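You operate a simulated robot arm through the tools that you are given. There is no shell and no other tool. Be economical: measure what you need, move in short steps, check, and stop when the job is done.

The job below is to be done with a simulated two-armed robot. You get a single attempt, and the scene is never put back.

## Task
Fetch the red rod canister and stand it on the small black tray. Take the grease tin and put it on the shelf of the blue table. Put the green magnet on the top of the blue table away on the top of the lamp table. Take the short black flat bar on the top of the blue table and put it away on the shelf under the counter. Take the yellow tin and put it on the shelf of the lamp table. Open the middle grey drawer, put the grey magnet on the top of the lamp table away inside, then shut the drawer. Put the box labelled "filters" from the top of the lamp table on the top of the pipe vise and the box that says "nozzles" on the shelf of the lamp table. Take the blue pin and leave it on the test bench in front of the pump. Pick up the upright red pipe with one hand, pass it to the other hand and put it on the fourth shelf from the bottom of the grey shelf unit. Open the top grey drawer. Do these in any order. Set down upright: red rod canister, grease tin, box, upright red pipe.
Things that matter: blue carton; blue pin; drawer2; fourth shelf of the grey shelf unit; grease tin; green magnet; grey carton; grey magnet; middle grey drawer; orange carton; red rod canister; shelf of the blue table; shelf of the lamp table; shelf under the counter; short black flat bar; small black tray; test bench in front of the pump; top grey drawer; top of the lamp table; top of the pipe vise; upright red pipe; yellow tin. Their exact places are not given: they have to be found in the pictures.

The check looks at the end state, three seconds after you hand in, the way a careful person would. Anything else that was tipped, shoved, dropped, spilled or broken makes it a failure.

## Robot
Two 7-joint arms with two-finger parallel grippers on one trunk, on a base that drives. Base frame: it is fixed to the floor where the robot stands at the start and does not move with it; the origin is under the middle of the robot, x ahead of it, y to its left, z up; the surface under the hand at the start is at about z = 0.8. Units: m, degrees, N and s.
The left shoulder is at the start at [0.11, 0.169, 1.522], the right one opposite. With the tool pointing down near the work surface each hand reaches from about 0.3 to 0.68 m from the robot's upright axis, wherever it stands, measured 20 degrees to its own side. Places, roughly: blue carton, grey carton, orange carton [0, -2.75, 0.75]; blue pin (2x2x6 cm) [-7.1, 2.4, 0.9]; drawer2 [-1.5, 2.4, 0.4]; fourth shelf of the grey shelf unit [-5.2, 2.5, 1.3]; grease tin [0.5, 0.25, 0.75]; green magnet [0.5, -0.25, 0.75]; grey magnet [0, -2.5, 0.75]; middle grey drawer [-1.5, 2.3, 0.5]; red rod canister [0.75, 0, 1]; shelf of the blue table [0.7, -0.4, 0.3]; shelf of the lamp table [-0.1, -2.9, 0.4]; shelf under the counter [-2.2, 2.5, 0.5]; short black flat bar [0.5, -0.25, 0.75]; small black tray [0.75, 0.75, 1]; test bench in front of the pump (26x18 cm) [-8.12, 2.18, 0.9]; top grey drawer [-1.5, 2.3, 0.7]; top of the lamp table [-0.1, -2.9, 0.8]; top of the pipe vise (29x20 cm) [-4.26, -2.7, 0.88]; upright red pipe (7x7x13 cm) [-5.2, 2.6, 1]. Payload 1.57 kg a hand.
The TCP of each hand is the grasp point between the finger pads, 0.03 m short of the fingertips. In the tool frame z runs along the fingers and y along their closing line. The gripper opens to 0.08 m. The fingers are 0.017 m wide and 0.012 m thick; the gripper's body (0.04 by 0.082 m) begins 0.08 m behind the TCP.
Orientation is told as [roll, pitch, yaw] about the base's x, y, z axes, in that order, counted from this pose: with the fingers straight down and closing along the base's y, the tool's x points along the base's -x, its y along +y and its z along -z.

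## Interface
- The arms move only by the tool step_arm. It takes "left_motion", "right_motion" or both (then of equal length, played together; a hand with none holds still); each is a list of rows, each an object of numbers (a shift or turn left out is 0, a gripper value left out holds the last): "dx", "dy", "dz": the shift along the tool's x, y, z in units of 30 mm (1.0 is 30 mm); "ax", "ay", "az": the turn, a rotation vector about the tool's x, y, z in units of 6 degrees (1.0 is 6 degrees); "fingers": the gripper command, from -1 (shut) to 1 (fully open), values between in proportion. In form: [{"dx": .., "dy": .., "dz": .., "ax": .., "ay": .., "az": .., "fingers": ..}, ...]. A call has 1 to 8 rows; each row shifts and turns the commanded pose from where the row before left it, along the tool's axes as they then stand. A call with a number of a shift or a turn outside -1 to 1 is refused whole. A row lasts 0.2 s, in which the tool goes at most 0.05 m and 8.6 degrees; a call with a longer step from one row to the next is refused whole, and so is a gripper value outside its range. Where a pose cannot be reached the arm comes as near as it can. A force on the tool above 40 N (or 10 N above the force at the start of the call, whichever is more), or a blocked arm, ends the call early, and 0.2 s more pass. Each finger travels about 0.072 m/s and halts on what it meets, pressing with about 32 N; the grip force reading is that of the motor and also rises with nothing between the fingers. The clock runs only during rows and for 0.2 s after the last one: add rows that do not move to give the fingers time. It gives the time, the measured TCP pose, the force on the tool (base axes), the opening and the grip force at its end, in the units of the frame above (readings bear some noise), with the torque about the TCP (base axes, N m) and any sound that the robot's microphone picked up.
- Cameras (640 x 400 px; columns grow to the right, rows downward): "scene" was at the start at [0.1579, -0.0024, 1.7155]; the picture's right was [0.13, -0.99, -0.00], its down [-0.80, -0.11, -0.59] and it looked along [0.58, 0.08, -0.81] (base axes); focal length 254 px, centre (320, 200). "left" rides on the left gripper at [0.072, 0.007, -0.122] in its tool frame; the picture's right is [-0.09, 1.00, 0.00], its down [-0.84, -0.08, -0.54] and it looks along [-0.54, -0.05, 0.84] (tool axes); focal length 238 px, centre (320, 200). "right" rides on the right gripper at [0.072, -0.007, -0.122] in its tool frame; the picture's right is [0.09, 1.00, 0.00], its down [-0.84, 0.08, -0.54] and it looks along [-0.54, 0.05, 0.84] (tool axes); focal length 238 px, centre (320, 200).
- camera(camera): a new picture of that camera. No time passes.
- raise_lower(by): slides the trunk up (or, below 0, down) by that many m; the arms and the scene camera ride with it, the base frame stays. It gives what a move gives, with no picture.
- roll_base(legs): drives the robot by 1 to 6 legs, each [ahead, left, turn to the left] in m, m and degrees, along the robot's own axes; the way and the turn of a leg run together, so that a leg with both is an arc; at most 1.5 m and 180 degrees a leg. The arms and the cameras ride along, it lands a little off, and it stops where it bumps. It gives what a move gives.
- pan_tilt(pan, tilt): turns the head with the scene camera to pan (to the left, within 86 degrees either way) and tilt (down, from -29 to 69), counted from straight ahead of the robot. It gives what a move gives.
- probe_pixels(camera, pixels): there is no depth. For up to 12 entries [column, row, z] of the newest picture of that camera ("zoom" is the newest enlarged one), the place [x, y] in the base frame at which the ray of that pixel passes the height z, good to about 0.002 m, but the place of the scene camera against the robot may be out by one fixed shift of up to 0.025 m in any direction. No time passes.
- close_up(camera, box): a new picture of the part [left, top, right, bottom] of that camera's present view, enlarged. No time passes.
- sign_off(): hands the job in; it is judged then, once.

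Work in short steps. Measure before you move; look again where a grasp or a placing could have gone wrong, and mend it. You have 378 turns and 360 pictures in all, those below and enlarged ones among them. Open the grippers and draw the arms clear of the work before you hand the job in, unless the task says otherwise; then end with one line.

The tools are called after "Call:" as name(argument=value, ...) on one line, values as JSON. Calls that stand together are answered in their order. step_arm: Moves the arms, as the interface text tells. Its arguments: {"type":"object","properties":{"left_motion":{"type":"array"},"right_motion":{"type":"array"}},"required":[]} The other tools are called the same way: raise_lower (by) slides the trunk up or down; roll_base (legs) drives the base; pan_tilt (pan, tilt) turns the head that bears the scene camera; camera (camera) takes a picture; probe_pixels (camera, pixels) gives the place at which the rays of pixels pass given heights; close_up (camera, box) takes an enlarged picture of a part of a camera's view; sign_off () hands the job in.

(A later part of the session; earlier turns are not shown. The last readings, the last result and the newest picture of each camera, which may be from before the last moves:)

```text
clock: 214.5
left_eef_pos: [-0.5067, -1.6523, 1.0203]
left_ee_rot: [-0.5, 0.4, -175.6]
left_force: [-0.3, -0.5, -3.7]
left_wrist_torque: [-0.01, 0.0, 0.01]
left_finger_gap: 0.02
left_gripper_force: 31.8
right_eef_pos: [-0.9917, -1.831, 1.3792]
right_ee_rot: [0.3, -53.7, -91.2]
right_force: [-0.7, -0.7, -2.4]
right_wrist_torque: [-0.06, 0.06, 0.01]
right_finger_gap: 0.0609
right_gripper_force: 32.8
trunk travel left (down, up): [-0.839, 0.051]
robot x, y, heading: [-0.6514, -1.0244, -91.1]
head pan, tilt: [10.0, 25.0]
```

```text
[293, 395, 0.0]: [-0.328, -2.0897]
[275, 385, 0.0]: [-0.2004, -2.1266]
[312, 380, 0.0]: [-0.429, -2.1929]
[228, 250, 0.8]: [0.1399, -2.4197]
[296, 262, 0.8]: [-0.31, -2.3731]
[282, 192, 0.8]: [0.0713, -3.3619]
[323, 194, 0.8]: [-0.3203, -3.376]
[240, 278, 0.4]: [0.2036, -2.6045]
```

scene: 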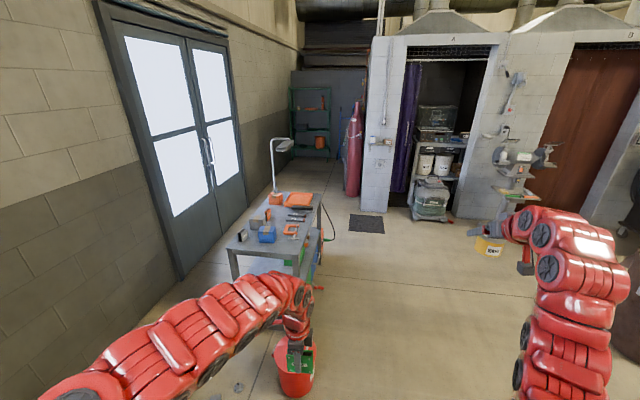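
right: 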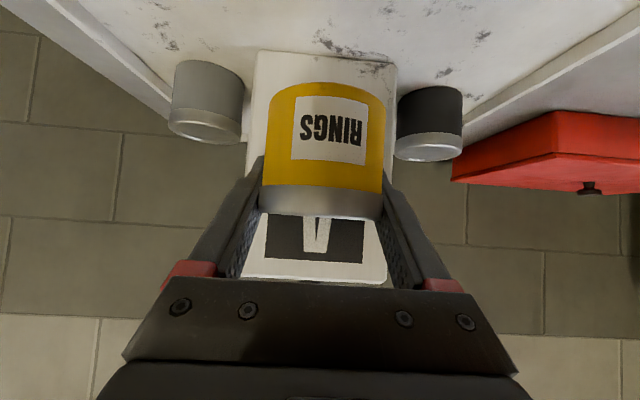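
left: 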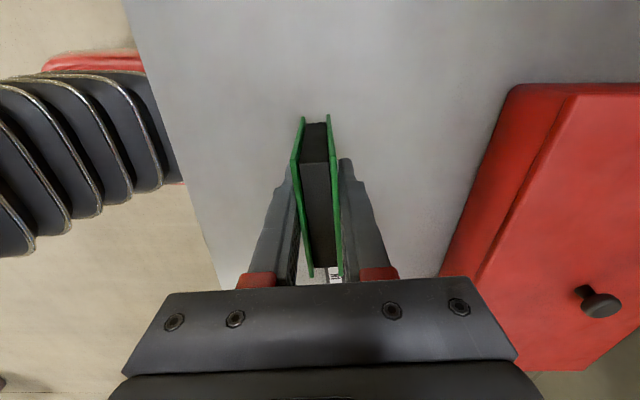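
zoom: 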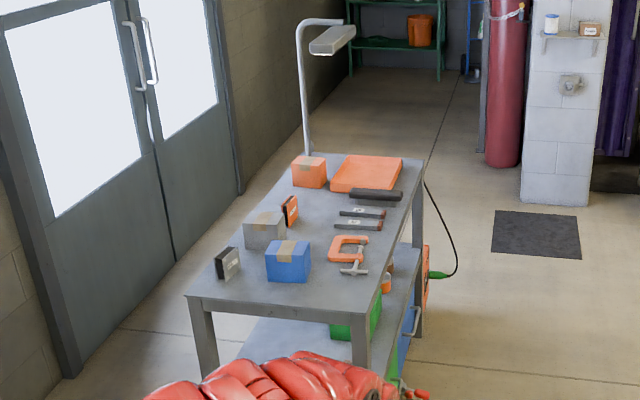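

The lamp table's long side at x≈−0.31 faces free floor, so I drive around to stand at about (−1.3, −2.75) facing +x.

Call:
roll_base(legs=[[0, -0.65, 1.1], [0.9, 0, 0], [0.8, 0, 0], [0, 0, 90]])

Call:
pan_tilt(pan=0, tilt=30)

Call:
camera(camera="scene")

```text
clock: 230.1
left_eef_pos: [-0.6881, -2.5855, 1.0199]
left_ee_rot: [-0.5, 0.4, -86.4]
left_force: [0.2, -0.5, -3.7]
left_wrist_torque: [0.02, -0.04, -0.02]
left_finger_gap: 0.0197
left_gripper_force: 31.9
right_eef_pos: [-0.5158, -3.0694, 1.3791]
right_ee_rot: [0.4, -53.8, -1.9]
right_force: [0.3, 0.9, -2.3]
right_wrist_torque: [0.01, -0.01, -0.03]
right_finger_gap: 0.0608
right_gripper_force: 32.1
trunk travel left (down, up): [-0.839, 0.051]
robot x, y, heading: [-1.3139, -2.7245, -1.9]
head pan, tilt: [10.0, 25.0]
```

```text
clock: 230.9
left_eef_pos: [-0.6888, -2.5843, 1.0204]
left_ee_rot: [-0.5, 0.4, -86.5]
left_force: [-0.4, 0.0, -4.0]
left_wrist_torque: [0.02, -0.01, -0.02]
left_finger_gap: 0.0197
left_gripper_force: 31.8
right_eef_pos: [-0.5159, -3.0697, 1.3793]
right_ee_rot: [0.2, -53.8, -1.9]
right_force: [-0.5, -0.2, -2.2]
right_wrist_torque: [0.0, -0.06, 0.0]
right_finger_gap: 0.0609
right_gripper_force: 32.5
trunk travel left (down, up): [-0.839, 0.051]
robot x, y, heading: [-1.3162, -2.7255, -1.6]
head pan, tilt: [0.0, 30.0]
```

```text
248 pictures are left
```

scene: 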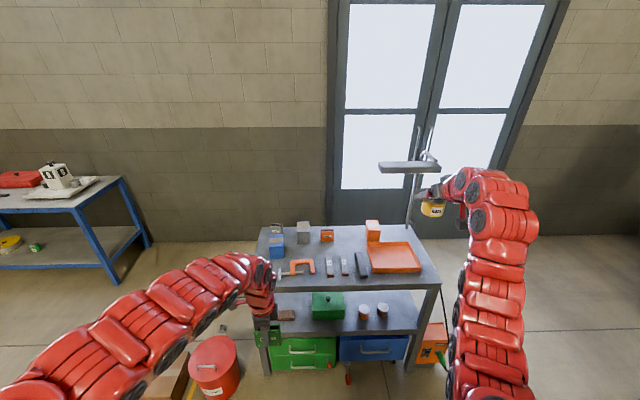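

Call:
close_up(camera="scene", box=[230, 210, 450, 385])

Call:
close_up(camera="scene", box=[250, 210, 400, 290])

Call:
probe_pixels(camera="scene", pixels=[[266, 292, 0.8], [437, 286, 0.8], [262, 240, 0.8], [425, 238, 0.8], [265, 376, 0.0], [410, 372, 0.0], [412, 328, 0.4], [300, 340, 0.4]])

```text
2.29 times, centred on (340, 298) of scene
```

zoom: 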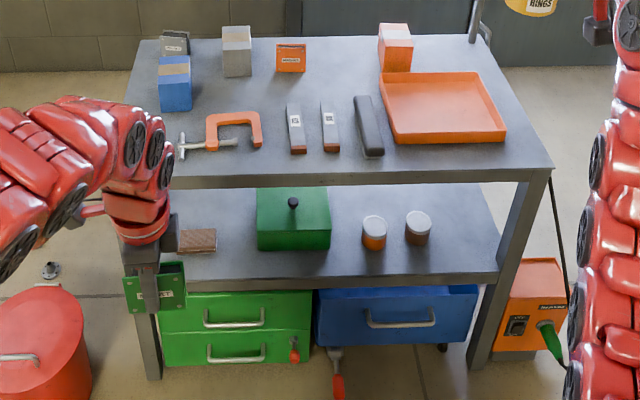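

```text
4.27 times, centred on (325, 250) of scene
```

zoom: 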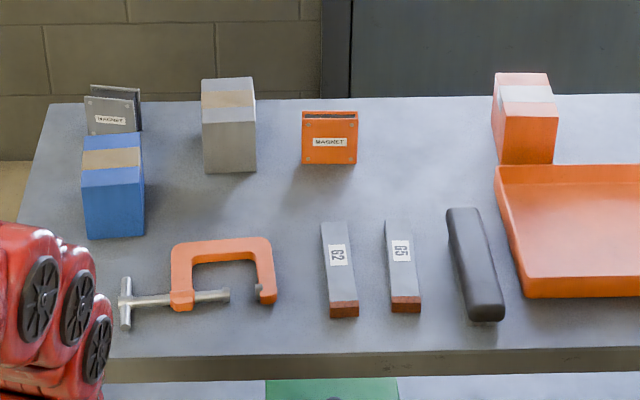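

```text
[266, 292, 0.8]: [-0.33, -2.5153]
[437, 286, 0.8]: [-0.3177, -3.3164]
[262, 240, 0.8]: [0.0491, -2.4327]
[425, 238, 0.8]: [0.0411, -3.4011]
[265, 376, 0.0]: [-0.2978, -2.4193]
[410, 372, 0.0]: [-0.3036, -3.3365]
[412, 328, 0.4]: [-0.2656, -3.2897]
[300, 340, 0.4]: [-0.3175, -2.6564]
```

I look at what protrudes at floor level in front of the lamp table to know how close I can stand.

Call:
close_up(camera="scene", box=[240, 320, 460, 400])

Call:
probe_pixels(camera="scene", pixels=[[349, 380, 0.0], [330, 365, 0.05], [265, 376, 0.0]])

```text
2.91 times, centred on (350, 360) of scene
```

zoom: 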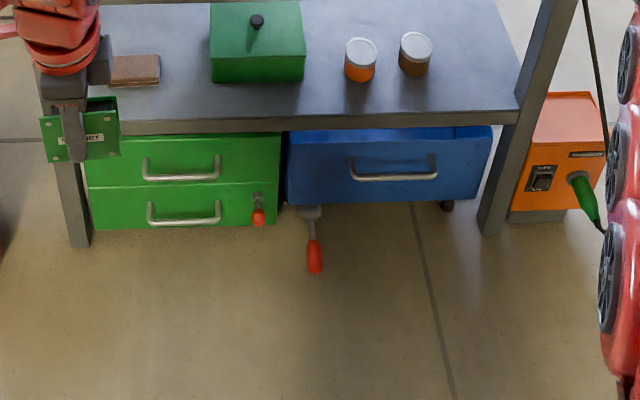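

```text
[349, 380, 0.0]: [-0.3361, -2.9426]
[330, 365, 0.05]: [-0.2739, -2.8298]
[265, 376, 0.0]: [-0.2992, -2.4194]
```

I'll set the green magnet on the free front strip at about (−0.28, −3.15), in front of the orange tray. I shift right 0.57 m, forward 0.38 m, and look.

Call:
roll_base(legs=[[0, -0.56, 1.6], [0.36, 0, 0]])

Call:
camera(camera="left")

Call:
camera(camera="scene")

```text
clock: 236.0
left_eef_pos: [-0.3393, -3.1112, 1.0221]
left_ee_rot: [-0.4, 0.3, -84.2]
left_force: [-0.1, -0.3, -3.1]
left_wrist_torque: [0.02, 0.02, 0.03]
left_finger_gap: 0.0198
left_gripper_force: 31.9
right_eef_pos: [-0.1472, -3.5889, 1.38]
right_ee_rot: [0.3, -53.7, 0.3]
right_force: [0.1, -0.7, -1.7]
right_wrist_torque: [-0.01, -0.03, -0.02]
right_finger_gap: 0.0608
right_gripper_force: 32.3
trunk travel left (down, up): [-0.839, 0.051]
robot x, y, heading: [-0.9596, -3.2702, 0.5]
head pan, tilt: [0.0, 30.0]
```

```text
244 pictures are left
```

left: 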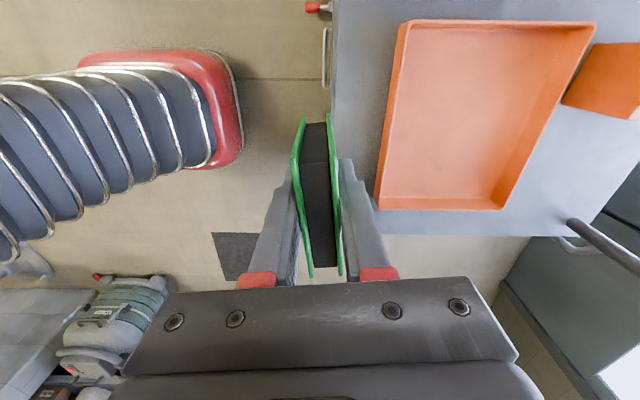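

```text
243 pictures are left
```

scene: 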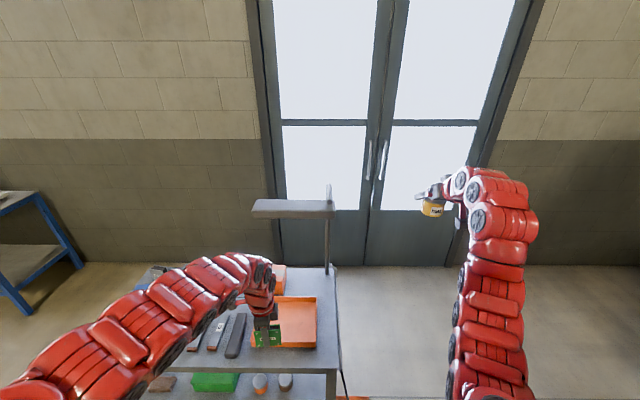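

Call:
probe_pixels(camera="left", pixels=[[332, 90, 0.8], [392, 90, 0.8], [376, 208, 0.8], [450, 236, 0.8], [500, 210, 0.8], [392, 90, 0.83], [560, 230, 0.8], [332, 90, 0.78]])

```text
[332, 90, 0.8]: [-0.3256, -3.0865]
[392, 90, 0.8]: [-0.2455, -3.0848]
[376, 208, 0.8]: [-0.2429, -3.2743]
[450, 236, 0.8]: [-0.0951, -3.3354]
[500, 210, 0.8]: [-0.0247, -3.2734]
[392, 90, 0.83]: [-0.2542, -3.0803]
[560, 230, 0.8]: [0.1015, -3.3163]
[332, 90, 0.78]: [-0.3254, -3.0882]
```

Strip between edge (x −0.325) and tray (x −0.247) is 7.8 cm. I drive 4.8 cm forward and lower to 1 cm above the top.

Call:
roll_base(legs=[[0.048, 0, -0.3]])

Call:
step_arm(left_motion=[{"dz": 0.8}, {"dz": 0.8}, {"dz": 0.8}, {"dz": 0.8}, {"dz": 0.8}, {"dz": 0.8}, {"dz": 0.4}])

Call:
camera(camera="left")

```text
clock: 236.9
left_eef_pos: [-0.2952, -3.1138, 1.0244]
left_ee_rot: [-0.2, 0.3, -84.4]
left_force: [-1.5, 0.1, -2.4]
left_wrist_torque: [0.01, -0.02, 0.01]
left_finger_gap: 0.0201
left_gripper_force: 31.6
right_eef_pos: [-0.1075, -3.5915, 1.3827]
right_ee_rot: [0.3, -54.1, 0.1]
right_force: [-0.7, 0.2, -0.9]
right_wrist_torque: [-0.04, -0.04, 0.02]
right_finger_gap: 0.061
right_gripper_force: 32.0
trunk travel left (down, up): [-0.839, 0.051]
robot x, y, heading: [-0.9111, -3.2701, 0.4]
head pan, tilt: [0.0, 30.0]
```

```text
clock: 238.5
left_eef_pos: [-0.2939, -3.1116, 0.8643]
left_ee_rot: [-0.4, 0.4, -84.3]
left_force: [0.0, -0.2, -3.3]
left_wrist_torque: [0.01, 0.0, 0.01]
left_finger_gap: 0.0198
left_gripper_force: 32.2
right_eef_pos: [-0.101, -3.5921, 1.3791]
right_ee_rot: [0.3, -53.7, 0.2]
right_force: [0.2, 0.1, -1.8]
right_wrist_torque: [0.0, -0.01, 0.0]
right_finger_gap: 0.0609
right_gripper_force: 31.8
trunk travel left (down, up): [-0.839, 0.051]
robot x, y, heading: [-0.9116, -3.2722, 0.2]
head pan, tilt: [0.0, 30.0]
```

```text
242 pictures are left
```

left: 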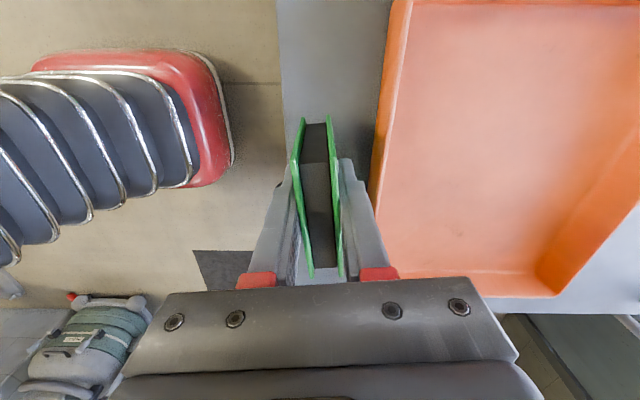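

I lower in small steps to contact.

Call:
step_arm(left_motion=[{"dz": 0.2, "dy": 0.12}, {"dz": 0.2}, {"dz": 0.1}])

Call:
step_arm(left_motion=[{"dz": 0.1}, {"dz": 0.1}])

Call:
step_arm(left_motion=[{"dz": 0.1}, {"dz": 0.1}])

```text
clock: 239.3
left_eef_pos: [-0.2888, -3.1115, 0.8497]
left_ee_rot: [-0.6, 0.5, -84.4]
left_force: [-0.7, -0.5, -3.5]
left_wrist_torque: [0.02, -0.02, 0.0]
left_finger_gap: 0.0199
left_gripper_force: 32.0
right_eef_pos: [-0.1019, -3.5924, 1.3789]
right_ee_rot: [0.3, -53.7, 0.0]
right_force: [-0.3, -0.3, -1.6]
right_wrist_torque: [0.01, -0.03, 0.03]
right_finger_gap: 0.0607
right_gripper_force: 31.8
trunk travel left (down, up): [-0.839, 0.051]
robot x, y, heading: [-0.9088, -3.2703, 0.4]
head pan, tilt: [0.0, 30.0]
```

```text
clock: 239.9
left_eef_pos: [-0.2883, -3.1118, 0.8459]
left_ee_rot: [-0.3, 0.5, -84.5]
left_force: [0.0, -0.8, 2.9]
left_wrist_torque: [0.21, -0.02, 0.03]
left_finger_gap: 0.0198
left_gripper_force: 32.4
right_eef_pos: [-0.1012, -3.5922, 1.38]
right_ee_rot: [0.4, -53.7, 0.0]
right_force: [0.3, -0.5, -2.0]
right_wrist_torque: [0.01, -0.06, 0.0]
right_finger_gap: 0.0607
right_gripper_force: 32.2
trunk travel left (down, up): [-0.839, 0.051]
robot x, y, heading: [-0.9123, -3.2714, 0.4]
head pan, tilt: [0.0, 30.0]
```

```text
clock: 240.5
left_eef_pos: [-0.2889, -3.1113, 0.8402]
left_ee_rot: [-0.1, 0.3, -84.5]
left_force: [-2.8, -1.5, 28.1]
left_wrist_torque: [0.03, -0.16, 0.03]
left_finger_gap: 0.0197
left_gripper_force: 32.1
right_eef_pos: [-0.1048, -3.5933, 1.3819]
right_ee_rot: [0.3, -53.8, -0.1]
right_force: [0.2, -0.2, -1.6]
right_wrist_torque: [-0.02, -0.04, 0.0]
right_finger_gap: 0.0609
right_gripper_force: 31.5
trunk travel left (down, up): [-0.839, 0.051]
robot x, y, heading: [-0.9118, -3.2747, 0.3]
head pan, tilt: [0.0, 30.0]
```

On the table (z 0.80). I ease up, open partway and lift off.

Call:
step_arm(left_motion=[{"dz": -0.12}, {"fingers": -0.15}, {}, {"dz": -0.5}, {"dz": -1}, {"dz": -1}, {"dz": -1}, {"dz": -1}])

Call:
camera(camera="left")

```text
clock: 242.3
left_eef_pos: [-0.289, -3.1147, 0.9772]
left_ee_rot: [-0.5, 0.4, -84.4]
left_force: [0.1, -0.4, -0.2]
left_wrist_torque: [0.0, -0.03, 0.0]
left_finger_gap: 0.0337
left_gripper_force: 0.1
right_eef_pos: [-0.1019, -3.5926, 1.3804]
right_ee_rot: [0.3, -53.7, 0.0]
right_force: [0.1, 0.2, -2.1]
right_wrist_torque: [0.03, -0.02, -0.01]
right_finger_gap: 0.061
right_gripper_force: 32.8
trunk travel left (down, up): [-0.839, 0.051]
robot x, y, heading: [-0.9124, -3.2713, 0.4]
head pan, tilt: [0.0, 30.0]
```

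```text
241 pictures are left
```

left: 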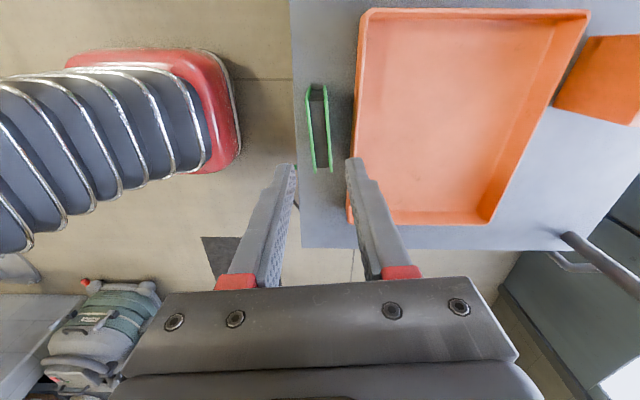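

The green magnet stands on the lamp table. For the shelf I back off, swing the left hand out to the left and back, and lower the trunk.

Call:
roll_base(legs=[[-0.4, 0, 0]])

Call:
step_arm(left_motion=[{"dx": 1, "dy": -1}, {"dx": 1, "dy": -1}, {"dx": 1, "dy": -1}, {"dx": 1, "dy": -1}, {"dx": 1, "dy": -1}, {"dx": 1, "dy": -1}, {"dx": 1, "dy": -1}, {"dx": 1, "dy": -1}])

Call:
raise_lower(by=-0.4)

Call:
camera(camera="scene")

```text
clock: 244.8
left_eef_pos: [-0.689, -3.1165, 0.9763]
left_ee_rot: [-0.5, 0.3, -84.4]
left_force: [0.0, -0.2, -0.3]
left_wrist_torque: [-0.02, 0.02, -0.04]
left_finger_gap: 0.034
left_gripper_force: 0.1
right_eef_pos: [-0.5011, -3.5924, 1.3797]
right_ee_rot: [0.3, -53.7, 0.1]
right_force: [0.1, 0.2, -2.1]
right_wrist_torque: [-0.01, -0.01, 0.0]
right_finger_gap: 0.0609
right_gripper_force: 31.9
trunk travel left (down, up): [-0.839, 0.051]
robot x, y, heading: [-1.3152, -3.278, 0.5]
head pan, tilt: [0.0, 30.0]
```

```text
clock: 246.6
left_eef_pos: [-0.7963, -2.891, 0.9419]
left_ee_rot: [-0.5, 0.4, -84.3]
left_force: [0.0, 0.7, -0.2]
left_wrist_torque: [-0.01, -0.03, -0.01]
left_finger_gap: 0.0341
left_gripper_force: 0.1
left hand out of reach, approached as far as the arm can: row 1, 2, 3, 4, 5, 6, 7, 8
right_eef_pos: [-0.5026, -3.5937, 1.3817]
right_ee_rot: [0.3, -53.7, 0.2]
right_force: [-0.1, -0.3, -2.1]
right_wrist_torque: [-0.03, -0.04, 0.0]
right_finger_gap: 0.0609
right_gripper_force: 31.9
trunk travel left (down, up): [-0.839, 0.051]
robot x, y, heading: [-1.3121, -3.2751, 0.0]
head pan, tilt: [0.0, 30.0]
```

```text
clock: 250.4
left_eef_pos: [-0.7973, -2.8911, 0.5424]
left_ee_rot: [-0.5, 0.4, -84.4]
left_force: [-0.5, 0.0, 0.0]
left_wrist_torque: [0.05, 0.04, -0.02]
left_finger_gap: 0.0341
left_gripper_force: 0.0
right_eef_pos: [-0.5033, -3.5927, 0.9805]
right_ee_rot: [0.3, -53.8, 0.0]
right_force: [-0.9, -0.6, -2.0]
right_wrist_torque: [0.02, 0.0, -0.03]
right_finger_gap: 0.0609
right_gripper_force: 31.9
trunk travel left (down, up): [-0.439, 0.451]
robot x, y, heading: [-1.3106, -3.2763, 0.4]
head pan, tilt: [0.0, 30.0]
```

```text
240 pictures are left
```

scene: 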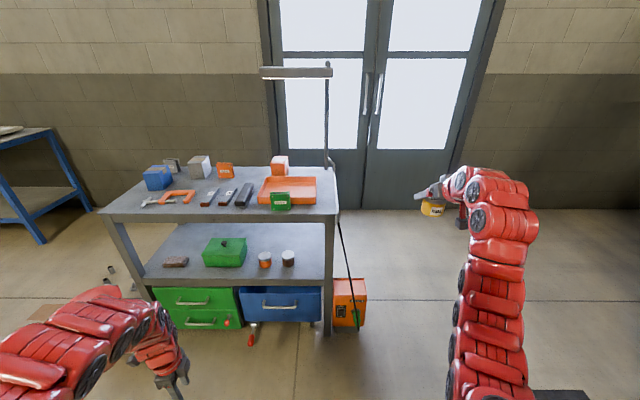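

I probe the shelf and its jars.

Call:
close_up(camera="scene", box=[130, 200, 350, 330])

Call:
probe_pixels(camera="scene", pixels=[[288, 266, 0.4], [265, 269, 0.4], [324, 282, 0.4], [145, 282, 0.4], [328, 335, 0.0], [224, 268, 0.4], [246, 266, 0.4], [324, 240, 0.4], [328, 284, 0.42]])

```text
2.91 times, centred on (240, 265) of scene
```

zoom: 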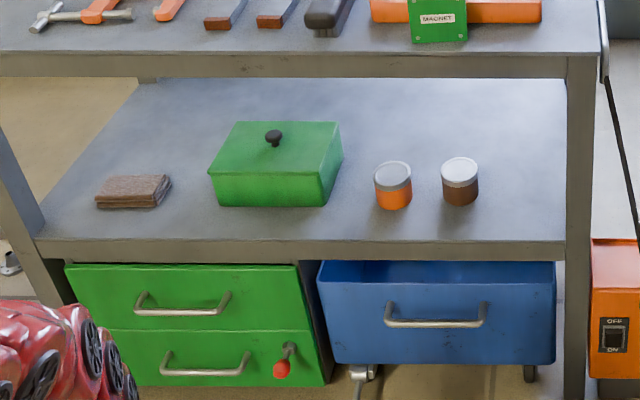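

```text
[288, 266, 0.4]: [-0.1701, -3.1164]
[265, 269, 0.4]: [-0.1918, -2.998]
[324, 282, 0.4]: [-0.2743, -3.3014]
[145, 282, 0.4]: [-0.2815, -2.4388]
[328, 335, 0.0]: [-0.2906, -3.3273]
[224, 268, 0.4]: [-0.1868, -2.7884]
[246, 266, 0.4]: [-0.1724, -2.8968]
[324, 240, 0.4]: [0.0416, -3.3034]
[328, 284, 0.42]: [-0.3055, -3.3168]
```

Free spot for the tin: right end of the shelf, about (−0.2, −3.215). I bring the right hand inward, lower the trunk 0.25 m, shift the base left 0.2 m and lower the hand.

Call:
step_arm(right_motion=[{"dy": 0.7}, {"dy": 0.7}, {"dy": 0.7}, {"dy": 0.7}, {"dy": 0.7}, {"dy": 0.7}, {"dy": 0.7}, {"dy": 0.7}])

Call:
raise_lower(by=-0.25)

Call:
step_arm(right_motion=[{"dx": 0.6, "dz": 0.4}, {"dx": 0.6, "dz": 0.4}, {"dx": 0.6, "dz": 0.4}, {"dx": 0.6, "dz": 0.4}, {"dx": 0.6, "dz": 0.4}, {"dx": 0.6, "dz": 0.4}, {"dx": 0.6, "dz": 0.4}, {"dx": 0.6, "dz": 0.4}])

Call:
camera(camera="right")

```text
clock: 252.2
left_eef_pos: [-0.7957, -2.8899, 0.5419]
left_ee_rot: [-0.5, 0.3, -84.3]
left_force: [0.4, 0.9, 0.2]
left_wrist_torque: [-0.03, 0.02, 0.0]
left_finger_gap: 0.0338
left_gripper_force: 0.1
right_eef_pos: [-0.5041, -3.4249, 0.9794]
right_ee_rot: [0.3, -53.7, 0.1]
right_force: [0.1, -0.7, -1.7]
right_wrist_torque: [-0.02, -0.02, 0.01]
right_finger_gap: 0.0611
right_gripper_force: 31.9
trunk travel left (down, up): [-0.439, 0.451]
robot x, y, heading: [-1.3108, -3.2707, 0.5]
head pan, tilt: [0.0, 30.0]
```

```text
clock: 254.8
left_eef_pos: [-0.7966, -2.8908, 0.2931]
left_ee_rot: [-0.5, 0.5, -84.3]
left_force: [-0.4, -0.6, 0.1]
left_wrist_torque: [0.0, 0.0, 0.03]
left_finger_gap: 0.0341
left_gripper_force: 0.1
right_eef_pos: [-0.505, -3.4273, 0.7293]
right_ee_rot: [0.3, -53.6, 0.2]
right_force: [0.4, 0.2, -2.4]
right_wrist_torque: [0.0, 0.01, 0.02]
right_finger_gap: 0.0608
right_gripper_force: 31.6
trunk travel left (down, up): [-0.189, 0.701]
robot x, y, heading: [-1.3116, -3.2711, 0.3]
head pan, tilt: [0.0, 30.0]
```

```text
clock: 256.6
left_eef_pos: [-0.7955, -2.891, 0.2927]
left_ee_rot: [-0.6, 0.4, -84.3]
left_force: [0.6, 0.2, -0.3]
left_wrist_torque: [-0.03, 0.03, -0.04]
left_finger_gap: 0.034
left_gripper_force: 0.0
right_eef_pos: [-0.5111, -3.4242, 0.557]
right_ee_rot: [0.3, -53.7, 0.0]
right_force: [-0.1, 0.6, -1.8]
right_wrist_torque: [0.01, -0.06, 0.02]
right_finger_gap: 0.0607
right_gripper_force: 31.5
trunk travel left (down, up): [-0.189, 0.701]
robot x, y, heading: [-1.3124, -3.276, 0.3]
head pan, tilt: [0.0, 30.0]
```

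```text
238 pictures are left
```

right: 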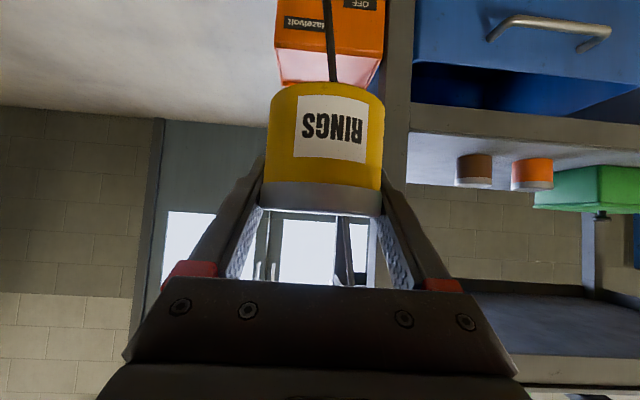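

I shift left 0.21 m and look before going in.

Call:
roll_base(legs=[[0, 0.21, -0.3], [0.1, 0, 0]])

Call:
camera(camera="right")

Call:
camera(camera="scene")

```text
clock: 259.0
left_eef_pos: [-0.6966, -2.6787, 0.2917]
left_ee_rot: [-0.6, 0.3, -84.5]
left_force: [0.4, 0.1, -0.1]
left_wrist_torque: [0.0, -0.01, -0.01]
left_finger_gap: 0.0342
left_gripper_force: 0.0
right_eef_pos: [-0.4114, -3.2123, 0.5575]
right_ee_rot: [0.3, -53.7, -0.1]
right_force: [0.5, -0.5, -2.3]
right_wrist_torque: [-0.02, -0.05, 0.0]
right_finger_gap: 0.0609
right_gripper_force: 32.3
trunk travel left (down, up): [-0.189, 0.701]
robot x, y, heading: [-1.2139, -3.0595, 0.0]
head pan, tilt: [0.0, 30.0]
```

```text
237 pictures are left
```

right: 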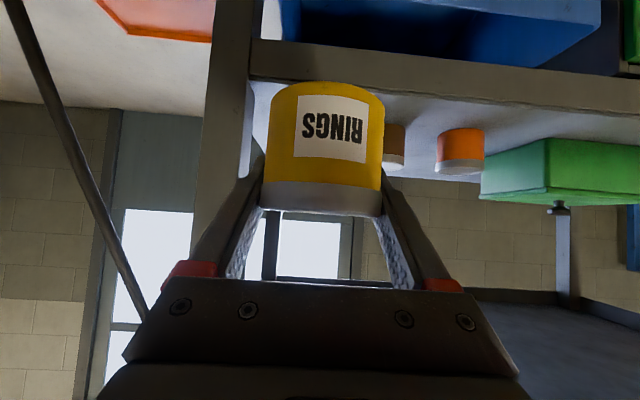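

```text
236 pictures are left
```

scene: 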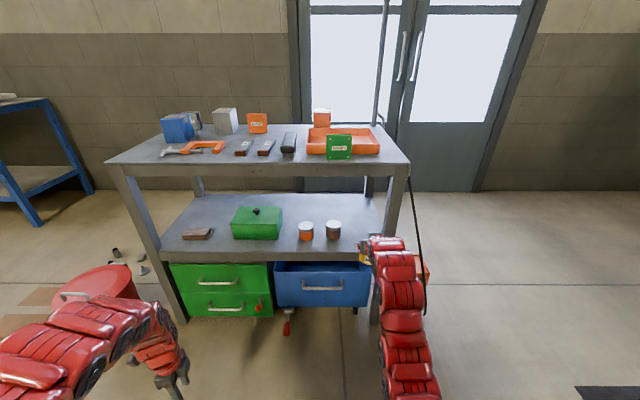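

Call:
probe_pixels(camera="right", pixels=[[395, 124, 0.4], [383, 124, 0.4], [252, 70, 0.4], [252, 80, 0.4], [460, 128, 0.4], [500, 190, 0.4], [480, 80, 0.4], [480, 105, 0.4]])

```text
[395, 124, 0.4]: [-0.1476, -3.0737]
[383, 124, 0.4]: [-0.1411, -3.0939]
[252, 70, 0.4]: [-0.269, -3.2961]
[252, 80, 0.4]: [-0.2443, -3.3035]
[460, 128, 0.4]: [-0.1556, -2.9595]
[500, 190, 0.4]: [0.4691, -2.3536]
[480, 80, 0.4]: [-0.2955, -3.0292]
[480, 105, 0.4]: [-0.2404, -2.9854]
```

Aligned between jar (y −3.095) and post (y −3.30). I drive in 0.2 m and lower gradually.

Call:
roll_base(legs=[[0.2, 0, 0]])

Call:
step_arm(right_motion=[{"dx": 0.4, "dz": 0.3}, {"dx": 0.4, "dz": 0.3}, {"dx": 0.4, "dz": 0.3}])

Call:
camera(camera="right")

```text
clock: 260.6
left_eef_pos: [-0.4963, -2.6784, 0.2917]
left_ee_rot: [-0.5, 0.4, -84.6]
left_force: [-1.2, -0.2, -1.0]
left_wrist_torque: [0.01, 0.01, -0.02]
left_finger_gap: 0.0339
left_gripper_force: 0.1
right_eef_pos: [-0.2126, -3.2132, 0.5579]
right_ee_rot: [0.3, -53.5, -0.1]
right_force: [-0.3, 0.3, -2.6]
right_wrist_torque: [0.02, -0.04, 0.01]
right_finger_gap: 0.061
right_gripper_force: 31.7
trunk travel left (down, up): [-0.189, 0.701]
robot x, y, heading: [-1.0113, -3.0598, -0.0]
head pan, tilt: [0.0, 30.0]
```

```text
clock: 261.4
left_eef_pos: [-0.4959, -2.6783, 0.293]
left_ee_rot: [-0.5, 0.4, -84.6]
left_force: [0.7, 0.6, -0.1]
left_wrist_torque: [-0.01, 0.04, 0.0]
left_finger_gap: 0.0342
left_gripper_force: 0.1
right_eef_pos: [-0.211, -3.2128, 0.5129]
right_ee_rot: [0.3, -53.7, -0.2]
right_force: [-0.1, 0.3, -1.3]
right_wrist_torque: [-0.01, -0.01, 0.0]
right_finger_gap: 0.0609
right_gripper_force: 32.2
trunk travel left (down, up): [-0.189, 0.701]
robot x, y, heading: [-1.0143, -3.0574, 0.1]
head pan, tilt: [0.0, 30.0]
```

```text
235 pictures are left
```

right: 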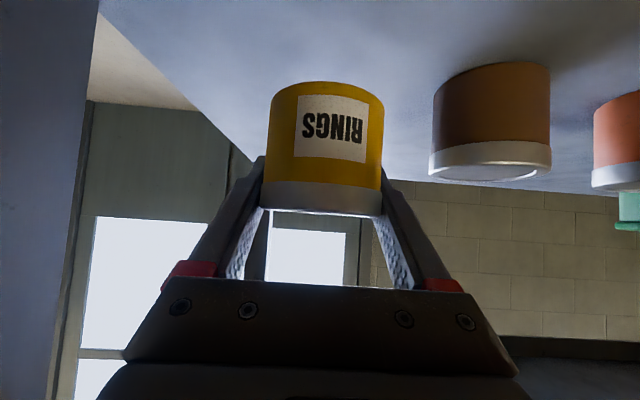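

Call:
step_arm(right_motion=[{"dx": 0.2, "dz": 0.15}, {"dx": 0.2, "dz": 0.15}, {"dx": 0.1, "dz": 0.08}])

Call:
step_arm(right_motion=[{"dx": 0.15, "dz": 0.11}, {"dx": 0.1, "dz": 0.08}])

Call:
step_arm(right_motion=[{"dx": 0.15, "dz": 0.11}, {"dx": 0.1, "dz": 0.08}])

```text
clock: 262.2
left_eef_pos: [-0.4974, -2.6787, 0.2912]
left_ee_rot: [-0.4, 0.4, -84.6]
left_force: [-0.4, 0.1, -0.3]
left_wrist_torque: [0.02, -0.03, -0.07]
left_finger_gap: 0.0342
left_gripper_force: 0.1
right_eef_pos: [-0.213, -3.2135, 0.4929]
right_ee_rot: [0.4, -53.6, -0.1]
right_force: [0.0, 0.3, -1.6]
right_wrist_torque: [-0.04, -0.04, 0.0]
right_finger_gap: 0.0611
right_gripper_force: 32.2
trunk travel left (down, up): [-0.189, 0.701]
robot x, y, heading: [-1.0168, -3.0576, 0.1]
head pan, tilt: [0.0, 30.0]
```

```text
clock: 262.8
left_eef_pos: [-0.4961, -2.6786, 0.2914]
left_ee_rot: [-0.6, 0.3, -84.5]
left_force: [0.0, -0.1, 0.4]
left_wrist_torque: [-0.01, 0.0, -0.02]
left_finger_gap: 0.034
left_gripper_force: 0.0
right_eef_pos: [-0.2125, -3.2143, 0.4844]
right_ee_rot: [0.3, -53.6, -0.1]
right_force: [0.1, 0.5, -1.8]
right_wrist_torque: [0.04, -0.04, -0.03]
right_finger_gap: 0.061
right_gripper_force: 31.8
trunk travel left (down, up): [-0.189, 0.701]
robot x, y, heading: [-1.0141, -3.0629, -0.1]
head pan, tilt: [0.0, 30.0]
```

```text
clock: 263.4
left_eef_pos: [-0.4967, -2.678, 0.2943]
left_ee_rot: [-0.4, 0.5, -84.6]
left_force: [-0.1, -0.2, 0.1]
left_wrist_torque: [0.02, 0.0, -0.01]
left_finger_gap: 0.0339
left_gripper_force: 0.0
right_eef_pos: [-0.2124, -3.2131, 0.4818]
right_ee_rot: [0.4, -54.3, -0.1]
right_force: [1.9, -0.8, 22.6]
right_wrist_torque: [-0.23, 0.93, 0.05]
right_finger_gap: 0.0612
right_gripper_force: 32.2
trunk travel left (down, up): [-0.189, 0.701]
robot x, y, heading: [-1.0133, -3.06, -0.1]
head pan, tilt: [0.0, 30.0]
```

Contact. I ease up, release, withdraw and check.

Call:
step_arm(right_motion=[{"dx": -0.1, "dz": -0.07}, {"fingers": 1}, {}, {"dz": -0.5}, {"dz": -1}, {"dz": -1}, {"dz": -0.5}])

Call:
camera(camera="right")

```text
clock: 265.0
left_eef_pos: [-0.4959, -2.6778, 0.2927]
left_ee_rot: [-0.5, 0.5, -84.6]
left_force: [0.7, 1.0, -0.6]
left_wrist_torque: [-0.02, 0.02, 0.0]
left_finger_gap: 0.0341
left_gripper_force: 0.0
right_eef_pos: [-0.285, -3.2127, 0.5327]
right_ee_rot: [0.2, -53.7, -0.1]
right_force: [-0.1, 0.2, -0.1]
right_wrist_torque: [-0.03, 0.01, 0.02]
right_finger_gap: 0.0801
right_gripper_force: 0.0
trunk travel left (down, up): [-0.189, 0.701]
robot x, y, heading: [-1.0115, -3.0601, 0.0]
head pan, tilt: [0.0, 30.0]
```

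```text
234 pictures are left
```

right: 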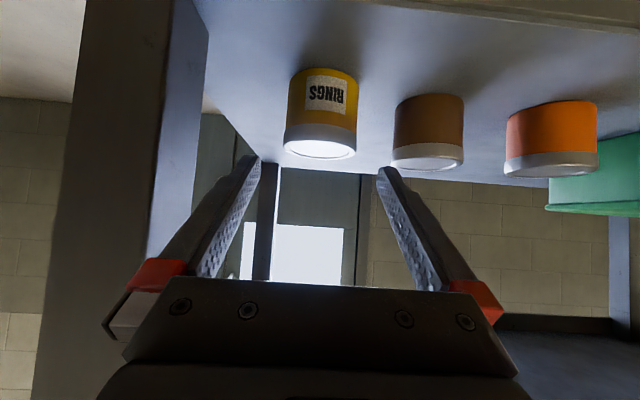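

Yellow tin is on the shelf. I back off, raise the trunk and enlarge the three cartons to read labels.

Call:
roll_base(legs=[[-0.3, 0, 0]])

Call:
raise_lower(by=0.4)

Call:
camera(camera="scene")

Call:
close_up(camera="scene", box=[130, 150, 370, 250])

```text
clock: 267.1
left_eef_pos: [-0.797, -2.6787, 0.2916]
left_ee_rot: [-0.5, 0.4, -84.5]
left_force: [0.1, -0.8, 0.1]
left_wrist_torque: [0.04, 0.01, 0.01]
left_finger_gap: 0.0339
left_gripper_force: 0.1
right_eef_pos: [-0.5845, -3.2131, 0.5341]
right_ee_rot: [0.3, -53.8, -0.1]
right_force: [-0.1, -1.0, 0.9]
right_wrist_torque: [0.0, 0.0, 0.0]
right_finger_gap: 0.0796
right_gripper_force: 0.0
trunk travel left (down, up): [-0.189, 0.701]
robot x, y, heading: [-1.3133, -3.0613, 0.4]
head pan, tilt: [0.0, 30.0]
```

```text
clock: 270.9
left_eef_pos: [-0.7979, -2.6788, 0.6924]
left_ee_rot: [-0.5, 0.4, -84.6]
left_force: [0.0, 0.7, -0.5]
left_wrist_torque: [-0.02, 0.0, 0.0]
left_finger_gap: 0.0342
left_gripper_force: 0.1
right_eef_pos: [-0.5857, -3.213, 0.9331]
right_ee_rot: [0.3, -53.8, -0.1]
right_force: [0.4, -0.2, 0.4]
right_wrist_torque: [-0.05, 0.01, 0.04]
right_finger_gap: 0.08
right_gripper_force: 0.0
trunk travel left (down, up): [-0.589, 0.301]
robot x, y, heading: [-1.3131, -3.0668, -0.1]
head pan, tilt: [0.0, 30.0]
```

```text
233 pictures are left
```

scene: 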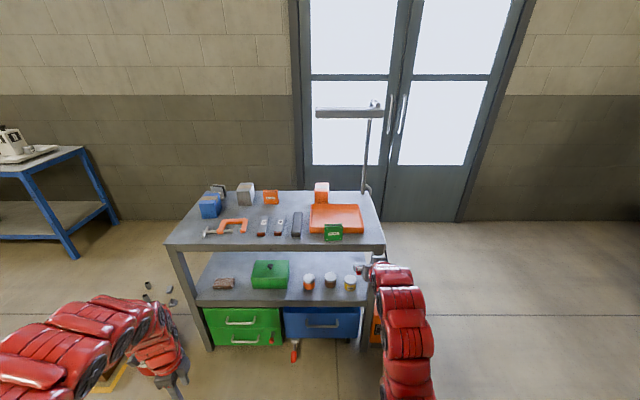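

```text
2.67 times, centred on (250, 200) of scene
```

zoom: 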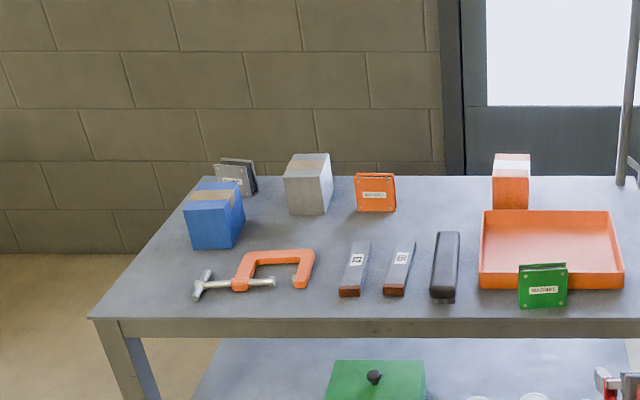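

No labels on the −x/−y faces, so they face +x or +y. I drive around to the +y end of the lamp table, facing −y, keeping clear of the red bin.

Call:
roll_base(legs=[[0, 1.5, 0], [0, 0, -90]])

Call:
step_arm(left_motion=[{"dx": -0.8, "dz": -0.5}, {"dx": -0.8, "dz": -0.5}, {"dx": -0.8, "dz": -0.5}, {"dx": -0.8, "dz": -0.5}, {"dx": -0.8, "dz": -0.5}, {"dx": -0.8}, {"dx": -0.8}])

Call:
pan_tilt(pan=40, tilt=25)

Call:
camera(camera="scene")

```text
clock: 282.2
left_eef_pos: [-0.9337, -2.0598, 0.6916]
left_ee_rot: [-0.5, 0.5, -174.7]
left_force: [-0.7, -0.7, -0.2]
left_wrist_torque: [0.0, 0.01, -0.02]
left_finger_gap: 0.0341
left_gripper_force: 0.1
right_eef_pos: [-1.4691, -2.2693, 0.9326]
right_ee_rot: [0.4, -53.7, -90.2]
right_force: [0.0, -0.6, -0.3]
right_wrist_torque: [0.0, 0.01, 0.0]
right_finger_gap: 0.0799
right_gripper_force: 0.2
trunk travel left (down, up): [-0.589, 0.301]
robot x, y, heading: [-1.3139, -1.5415, -90.0]
head pan, tilt: [0.0, 30.0]
```

```text
clock: 283.8
left_eef_pos: [-1.0827, -2.1271, 0.7195]
left_ee_rot: [-0.6, 0.4, -174.6]
left_force: [-0.1, -0.1, -0.4]
left_wrist_torque: [0.02, -0.03, -0.01]
left_finger_gap: 0.034
left_gripper_force: 0.0
left hand out of reach, approached as far as the arm can: row 1, 2, 3, 4, 5
right_eef_pos: [-1.4691, -2.2703, 0.9324]
right_ee_rot: [0.5, -53.6, -90.2]
right_force: [0.6, 0.5, -0.5]
right_wrist_torque: [0.01, 0.0, 0.04]
right_finger_gap: 0.0799
right_gripper_force: 0.1
trunk travel left (down, up): [-0.589, 0.301]
robot x, y, heading: [-1.3192, -1.5458, -90.0]
head pan, tilt: [0.0, 30.0]
```

```text
clock: 284.9
left_eef_pos: [-1.0825, -2.1278, 0.7193]
left_ee_rot: [-0.5, 0.4, -174.8]
left_force: [0.5, 0.2, 0.8]
left_wrist_torque: [-0.01, 0.03, 0.04]
left_finger_gap: 0.0342
left_gripper_force: 0.1
right_eef_pos: [-1.4691, -2.2695, 0.9329]
right_ee_rot: [0.3, -53.7, -90.2]
right_force: [-0.4, -0.2, -0.5]
right_wrist_torque: [-0.04, 0.01, -0.01]
right_finger_gap: 0.08
right_gripper_force: 0.0
trunk travel left (down, up): [-0.589, 0.301]
robot x, y, heading: [-1.3172, -1.543, -90.0]
head pan, tilt: [40.0, 25.0]
```

```text
231 pictures are left
```

scene: 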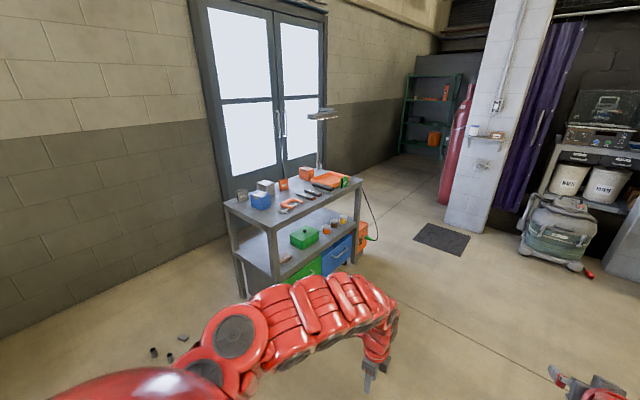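

There are small things on the floor by the bin. I probe where they are and look closer.

Call:
probe_pixels(camera="scene", pixels=[[153, 355, 0.0], [183, 340, 0.0], [171, 360, 0.0], [196, 348, 0.0], [241, 290, 0.0], [100, 280, 0.0]])

Call:
pan_tilt(pan=70, tilt=35)

Call:
camera(camera="scene")

```text
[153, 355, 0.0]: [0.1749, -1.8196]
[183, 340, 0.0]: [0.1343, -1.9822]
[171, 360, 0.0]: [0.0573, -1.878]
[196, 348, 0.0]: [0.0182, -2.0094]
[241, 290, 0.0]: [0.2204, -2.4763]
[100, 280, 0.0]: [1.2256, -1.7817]
```

```text
clock: 285.9
left_eef_pos: [-1.0829, -2.1273, 0.7191]
left_ee_rot: [-0.6, 0.4, -174.8]
left_force: [-0.4, 0.8, 0.2]
left_wrist_torque: [-0.04, 0.01, -0.01]
left_finger_gap: 0.0339
left_gripper_force: 0.1
right_eef_pos: [-1.4682, -2.2691, 0.9326]
right_ee_rot: [0.3, -53.7, -90.3]
right_force: [0.3, -0.2, 0.0]
right_wrist_torque: [-0.02, 0.01, 0.02]
right_finger_gap: 0.0799
right_gripper_force: 0.1
trunk travel left (down, up): [-0.589, 0.301]
robot x, y, heading: [-1.3167, -1.5408, -89.9]
head pan, tilt: [70.0, 35.0]
```

```text
230 pictures are left
```

scene: 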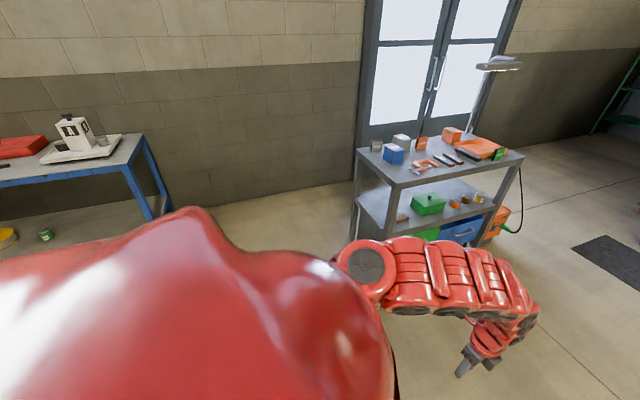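

The +y end is littered, so I'll use the door side (x≈0.62), entering around the −y end. I look at the way.

Call:
pan_tilt(pan=15, tilt=20)

Call:
camera(camera="scene")

Call:
probe_pixels(camera="scene", pixels=[[328, 226, 0], [256, 216, 0], [270, 195, 0], [330, 197, 0], [175, 225, 0], [163, 235, 0], [335, 185, 0], [250, 130, 0.3], [420, 200, 0]])

```text
clock: 287.1
left_eef_pos: [-1.0831, -2.1268, 0.719]
left_ee_rot: [-0.6, 0.4, -174.7]
left_force: [-0.7, 0.3, -0.8]
left_wrist_torque: [-0.03, 0.01, -0.01]
left_finger_gap: 0.0341
left_gripper_force: 0.0
right_eef_pos: [-1.4683, -2.2694, 0.9347]
right_ee_rot: [0.3, -53.7, -90.3]
right_force: [0.1, 0.0, -0.1]
right_wrist_torque: [0.03, 0.0, -0.03]
right_finger_gap: 0.0801
right_gripper_force: 0.0
trunk travel left (down, up): [-0.589, 0.301]
robot x, y, heading: [-1.3166, -1.5449, -89.8]
head pan, tilt: [15.0, 20.0]
```

```text
229 pictures are left
```

scene: 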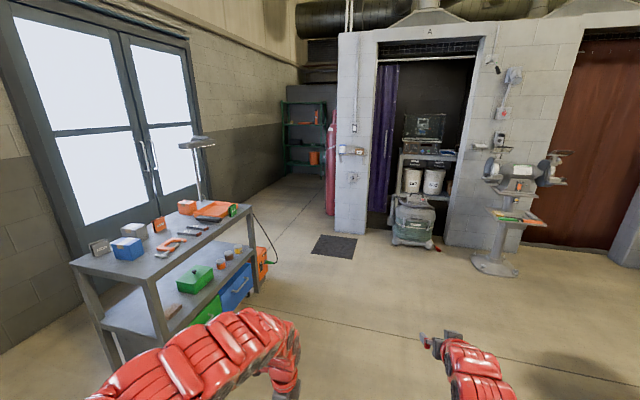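

```text
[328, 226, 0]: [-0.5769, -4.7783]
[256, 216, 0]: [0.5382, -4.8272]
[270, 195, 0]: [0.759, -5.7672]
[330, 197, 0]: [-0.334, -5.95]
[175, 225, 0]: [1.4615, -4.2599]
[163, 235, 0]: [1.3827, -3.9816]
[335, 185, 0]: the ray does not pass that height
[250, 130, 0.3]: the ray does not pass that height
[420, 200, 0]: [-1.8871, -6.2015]
```

I drive around the mat to the far −y side and view the cartons' +x faces from about (0.8, −4.2).

Call:
roll_base(legs=[[1.5, 0, 0], [1.5, 0, 0], [0.4, 0, 0], [0, 0, 90], [1.5, 0, 0], [0.6, 0, 0]])

Call:
roll_base(legs=[[0, 0, 90], [0.75, 0, 0]])

Call:
camera(camera="scene")

```text
clock: 298.9
left_eef_pos: [-1.142, -4.5746, 0.7158]
left_ee_rot: [-2.5, 0.5, -173.7]
left_force: [-0.4, 1.6, -1.6]
left_wrist_torque: [-0.26, -0.03, 0.18]
left_finger_gap: 0.0341
left_gripper_force: 0.0
right_eef_pos: [-1.5299, -4.7201, 0.9318]
right_ee_rot: [0.5, -53.5, -91.6]
right_force: [0.1, 0.2, 0.5]
right_wrist_torque: [0.0, -0.03, -0.02]
right_finger_gap: 0.0803
right_gripper_force: 0.1
trunk travel left (down, up): [-0.589, 0.301]
robot x, y, heading: [-1.3612, -3.9925, -91.2]
head pan, tilt: [15.0, 20.0]
stopped in leg 2: the force on the tool passed its limit at 188 N (the readings are from after the stop); the commanded pose is now the measured one
```

```text
clock: 300.1
left_eef_pos: [-1.1284, -4.568, 0.7145]
left_ee_rot: [-2.1, 0.2, -172.5]
left_force: [-0.3, -0.1, 0.1]
left_wrist_torque: [0.02, -0.01, -0.01]
left_finger_gap: 0.034
left_gripper_force: 0.1
right_eef_pos: [-1.4843, -4.7363, 0.9311]
right_ee_rot: [0.7, -53.5, -87.7]
right_force: [0.1, 0.4, 1.2]
right_wrist_torque: [-0.01, 0.0, -0.03]
right_finger_gap: 0.0798
right_gripper_force: 0.1
trunk travel left (down, up): [-0.589, 0.301]
robot x, y, heading: [-1.3687, -4.0008, -87.5]
head pan, tilt: [15.0, 20.0]
stopped in leg 1: the robot was blocked; the commanded pose is now the measured one
```

```text
228 pictures are left
```

scene: 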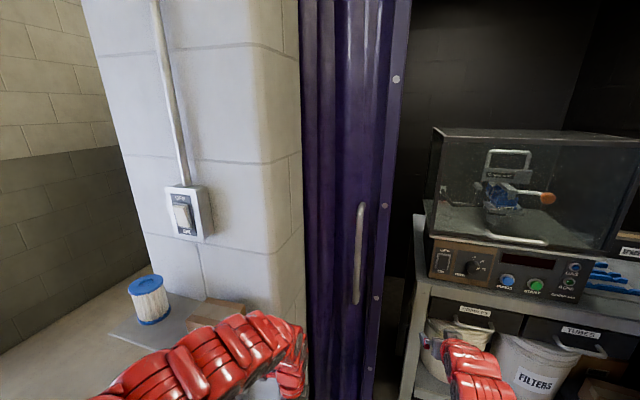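

The left hand touched the pillar ahead. I back off 0.7 m and check that nothing there was disturbed.

Call:
roll_base(legs=[[-0.6, 0, 0]])

Call:
camera(camera="scene")

```text
clock: 303.5
left_eef_pos: [-1.1483, -3.966, 0.7147]
left_ee_rot: [-2.1, 0.1, -171.2]
left_force: [0.1, 0.1, -0.8]
left_wrist_torque: [-0.04, -0.02, 0.0]
left_finger_gap: 0.0341
left_gripper_force: 0.1
right_eef_pos: [-1.5064, -4.1387, 0.9329]
right_ee_rot: [0.4, -53.5, -86.8]
right_force: [0.2, 0.1, 0.5]
right_wrist_torque: [0.03, 0.0, 0.03]
right_finger_gap: 0.08
right_gripper_force: 0.0
trunk travel left (down, up): [-0.589, 0.301]
robot x, y, heading: [-1.3946, -3.4004, -86.6]
head pan, tilt: [15.0, 20.0]
```

```text
227 pictures are left
```

scene: 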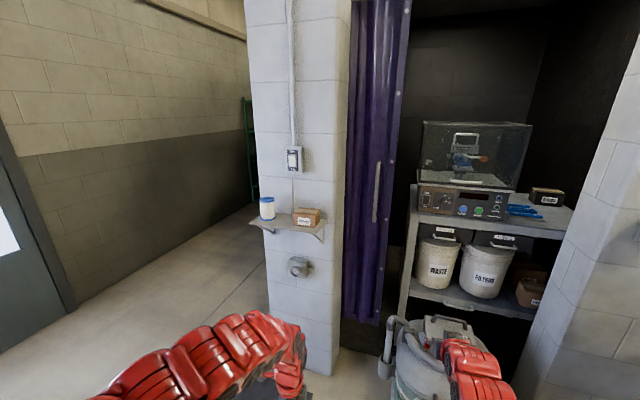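

Call:
probe_pixels(camera="scene", pixels=[[318, 376, 0.0], [245, 230, 0.0], [300, 230, 0.9], [200, 248, 0.0], [30, 345, 0.0], [72, 310, 0.0], [385, 365, 0.1]])

Call:
pan_tilt(pan=60, tilt=30)

Call:
camera(camera="scene")

```text
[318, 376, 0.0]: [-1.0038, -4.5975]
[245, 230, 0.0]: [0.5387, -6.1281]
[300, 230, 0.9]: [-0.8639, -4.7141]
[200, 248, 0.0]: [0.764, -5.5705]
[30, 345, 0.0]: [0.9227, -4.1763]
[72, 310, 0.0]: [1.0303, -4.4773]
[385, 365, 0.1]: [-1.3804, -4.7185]
```

```text
clock: 304.6
left_eef_pos: [-1.1491, -3.9655, 0.716]
left_ee_rot: [-2.1, 0.1, -171.2]
left_force: [0.3, -0.5, -0.7]
left_wrist_torque: [-0.02, 0.0, 0.03]
left_finger_gap: 0.0342
left_gripper_force: 0.1
right_eef_pos: [-1.5058, -4.1384, 0.9313]
right_ee_rot: [0.4, -53.5, -86.7]
right_force: [-0.1, -0.3, 0.4]
right_wrist_torque: [-0.01, 0.01, 0.02]
right_finger_gap: 0.08
right_gripper_force: 0.0
trunk travel left (down, up): [-0.589, 0.301]
robot x, y, heading: [-1.3953, -3.403, -86.6]
head pan, tilt: [60.0, 30.0]
```

```text
226 pictures are left
```

scene: 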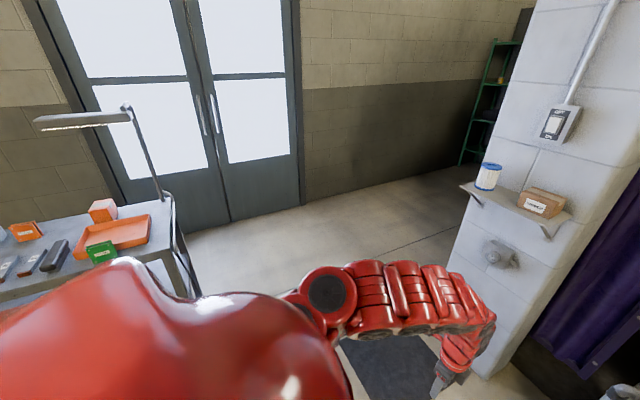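

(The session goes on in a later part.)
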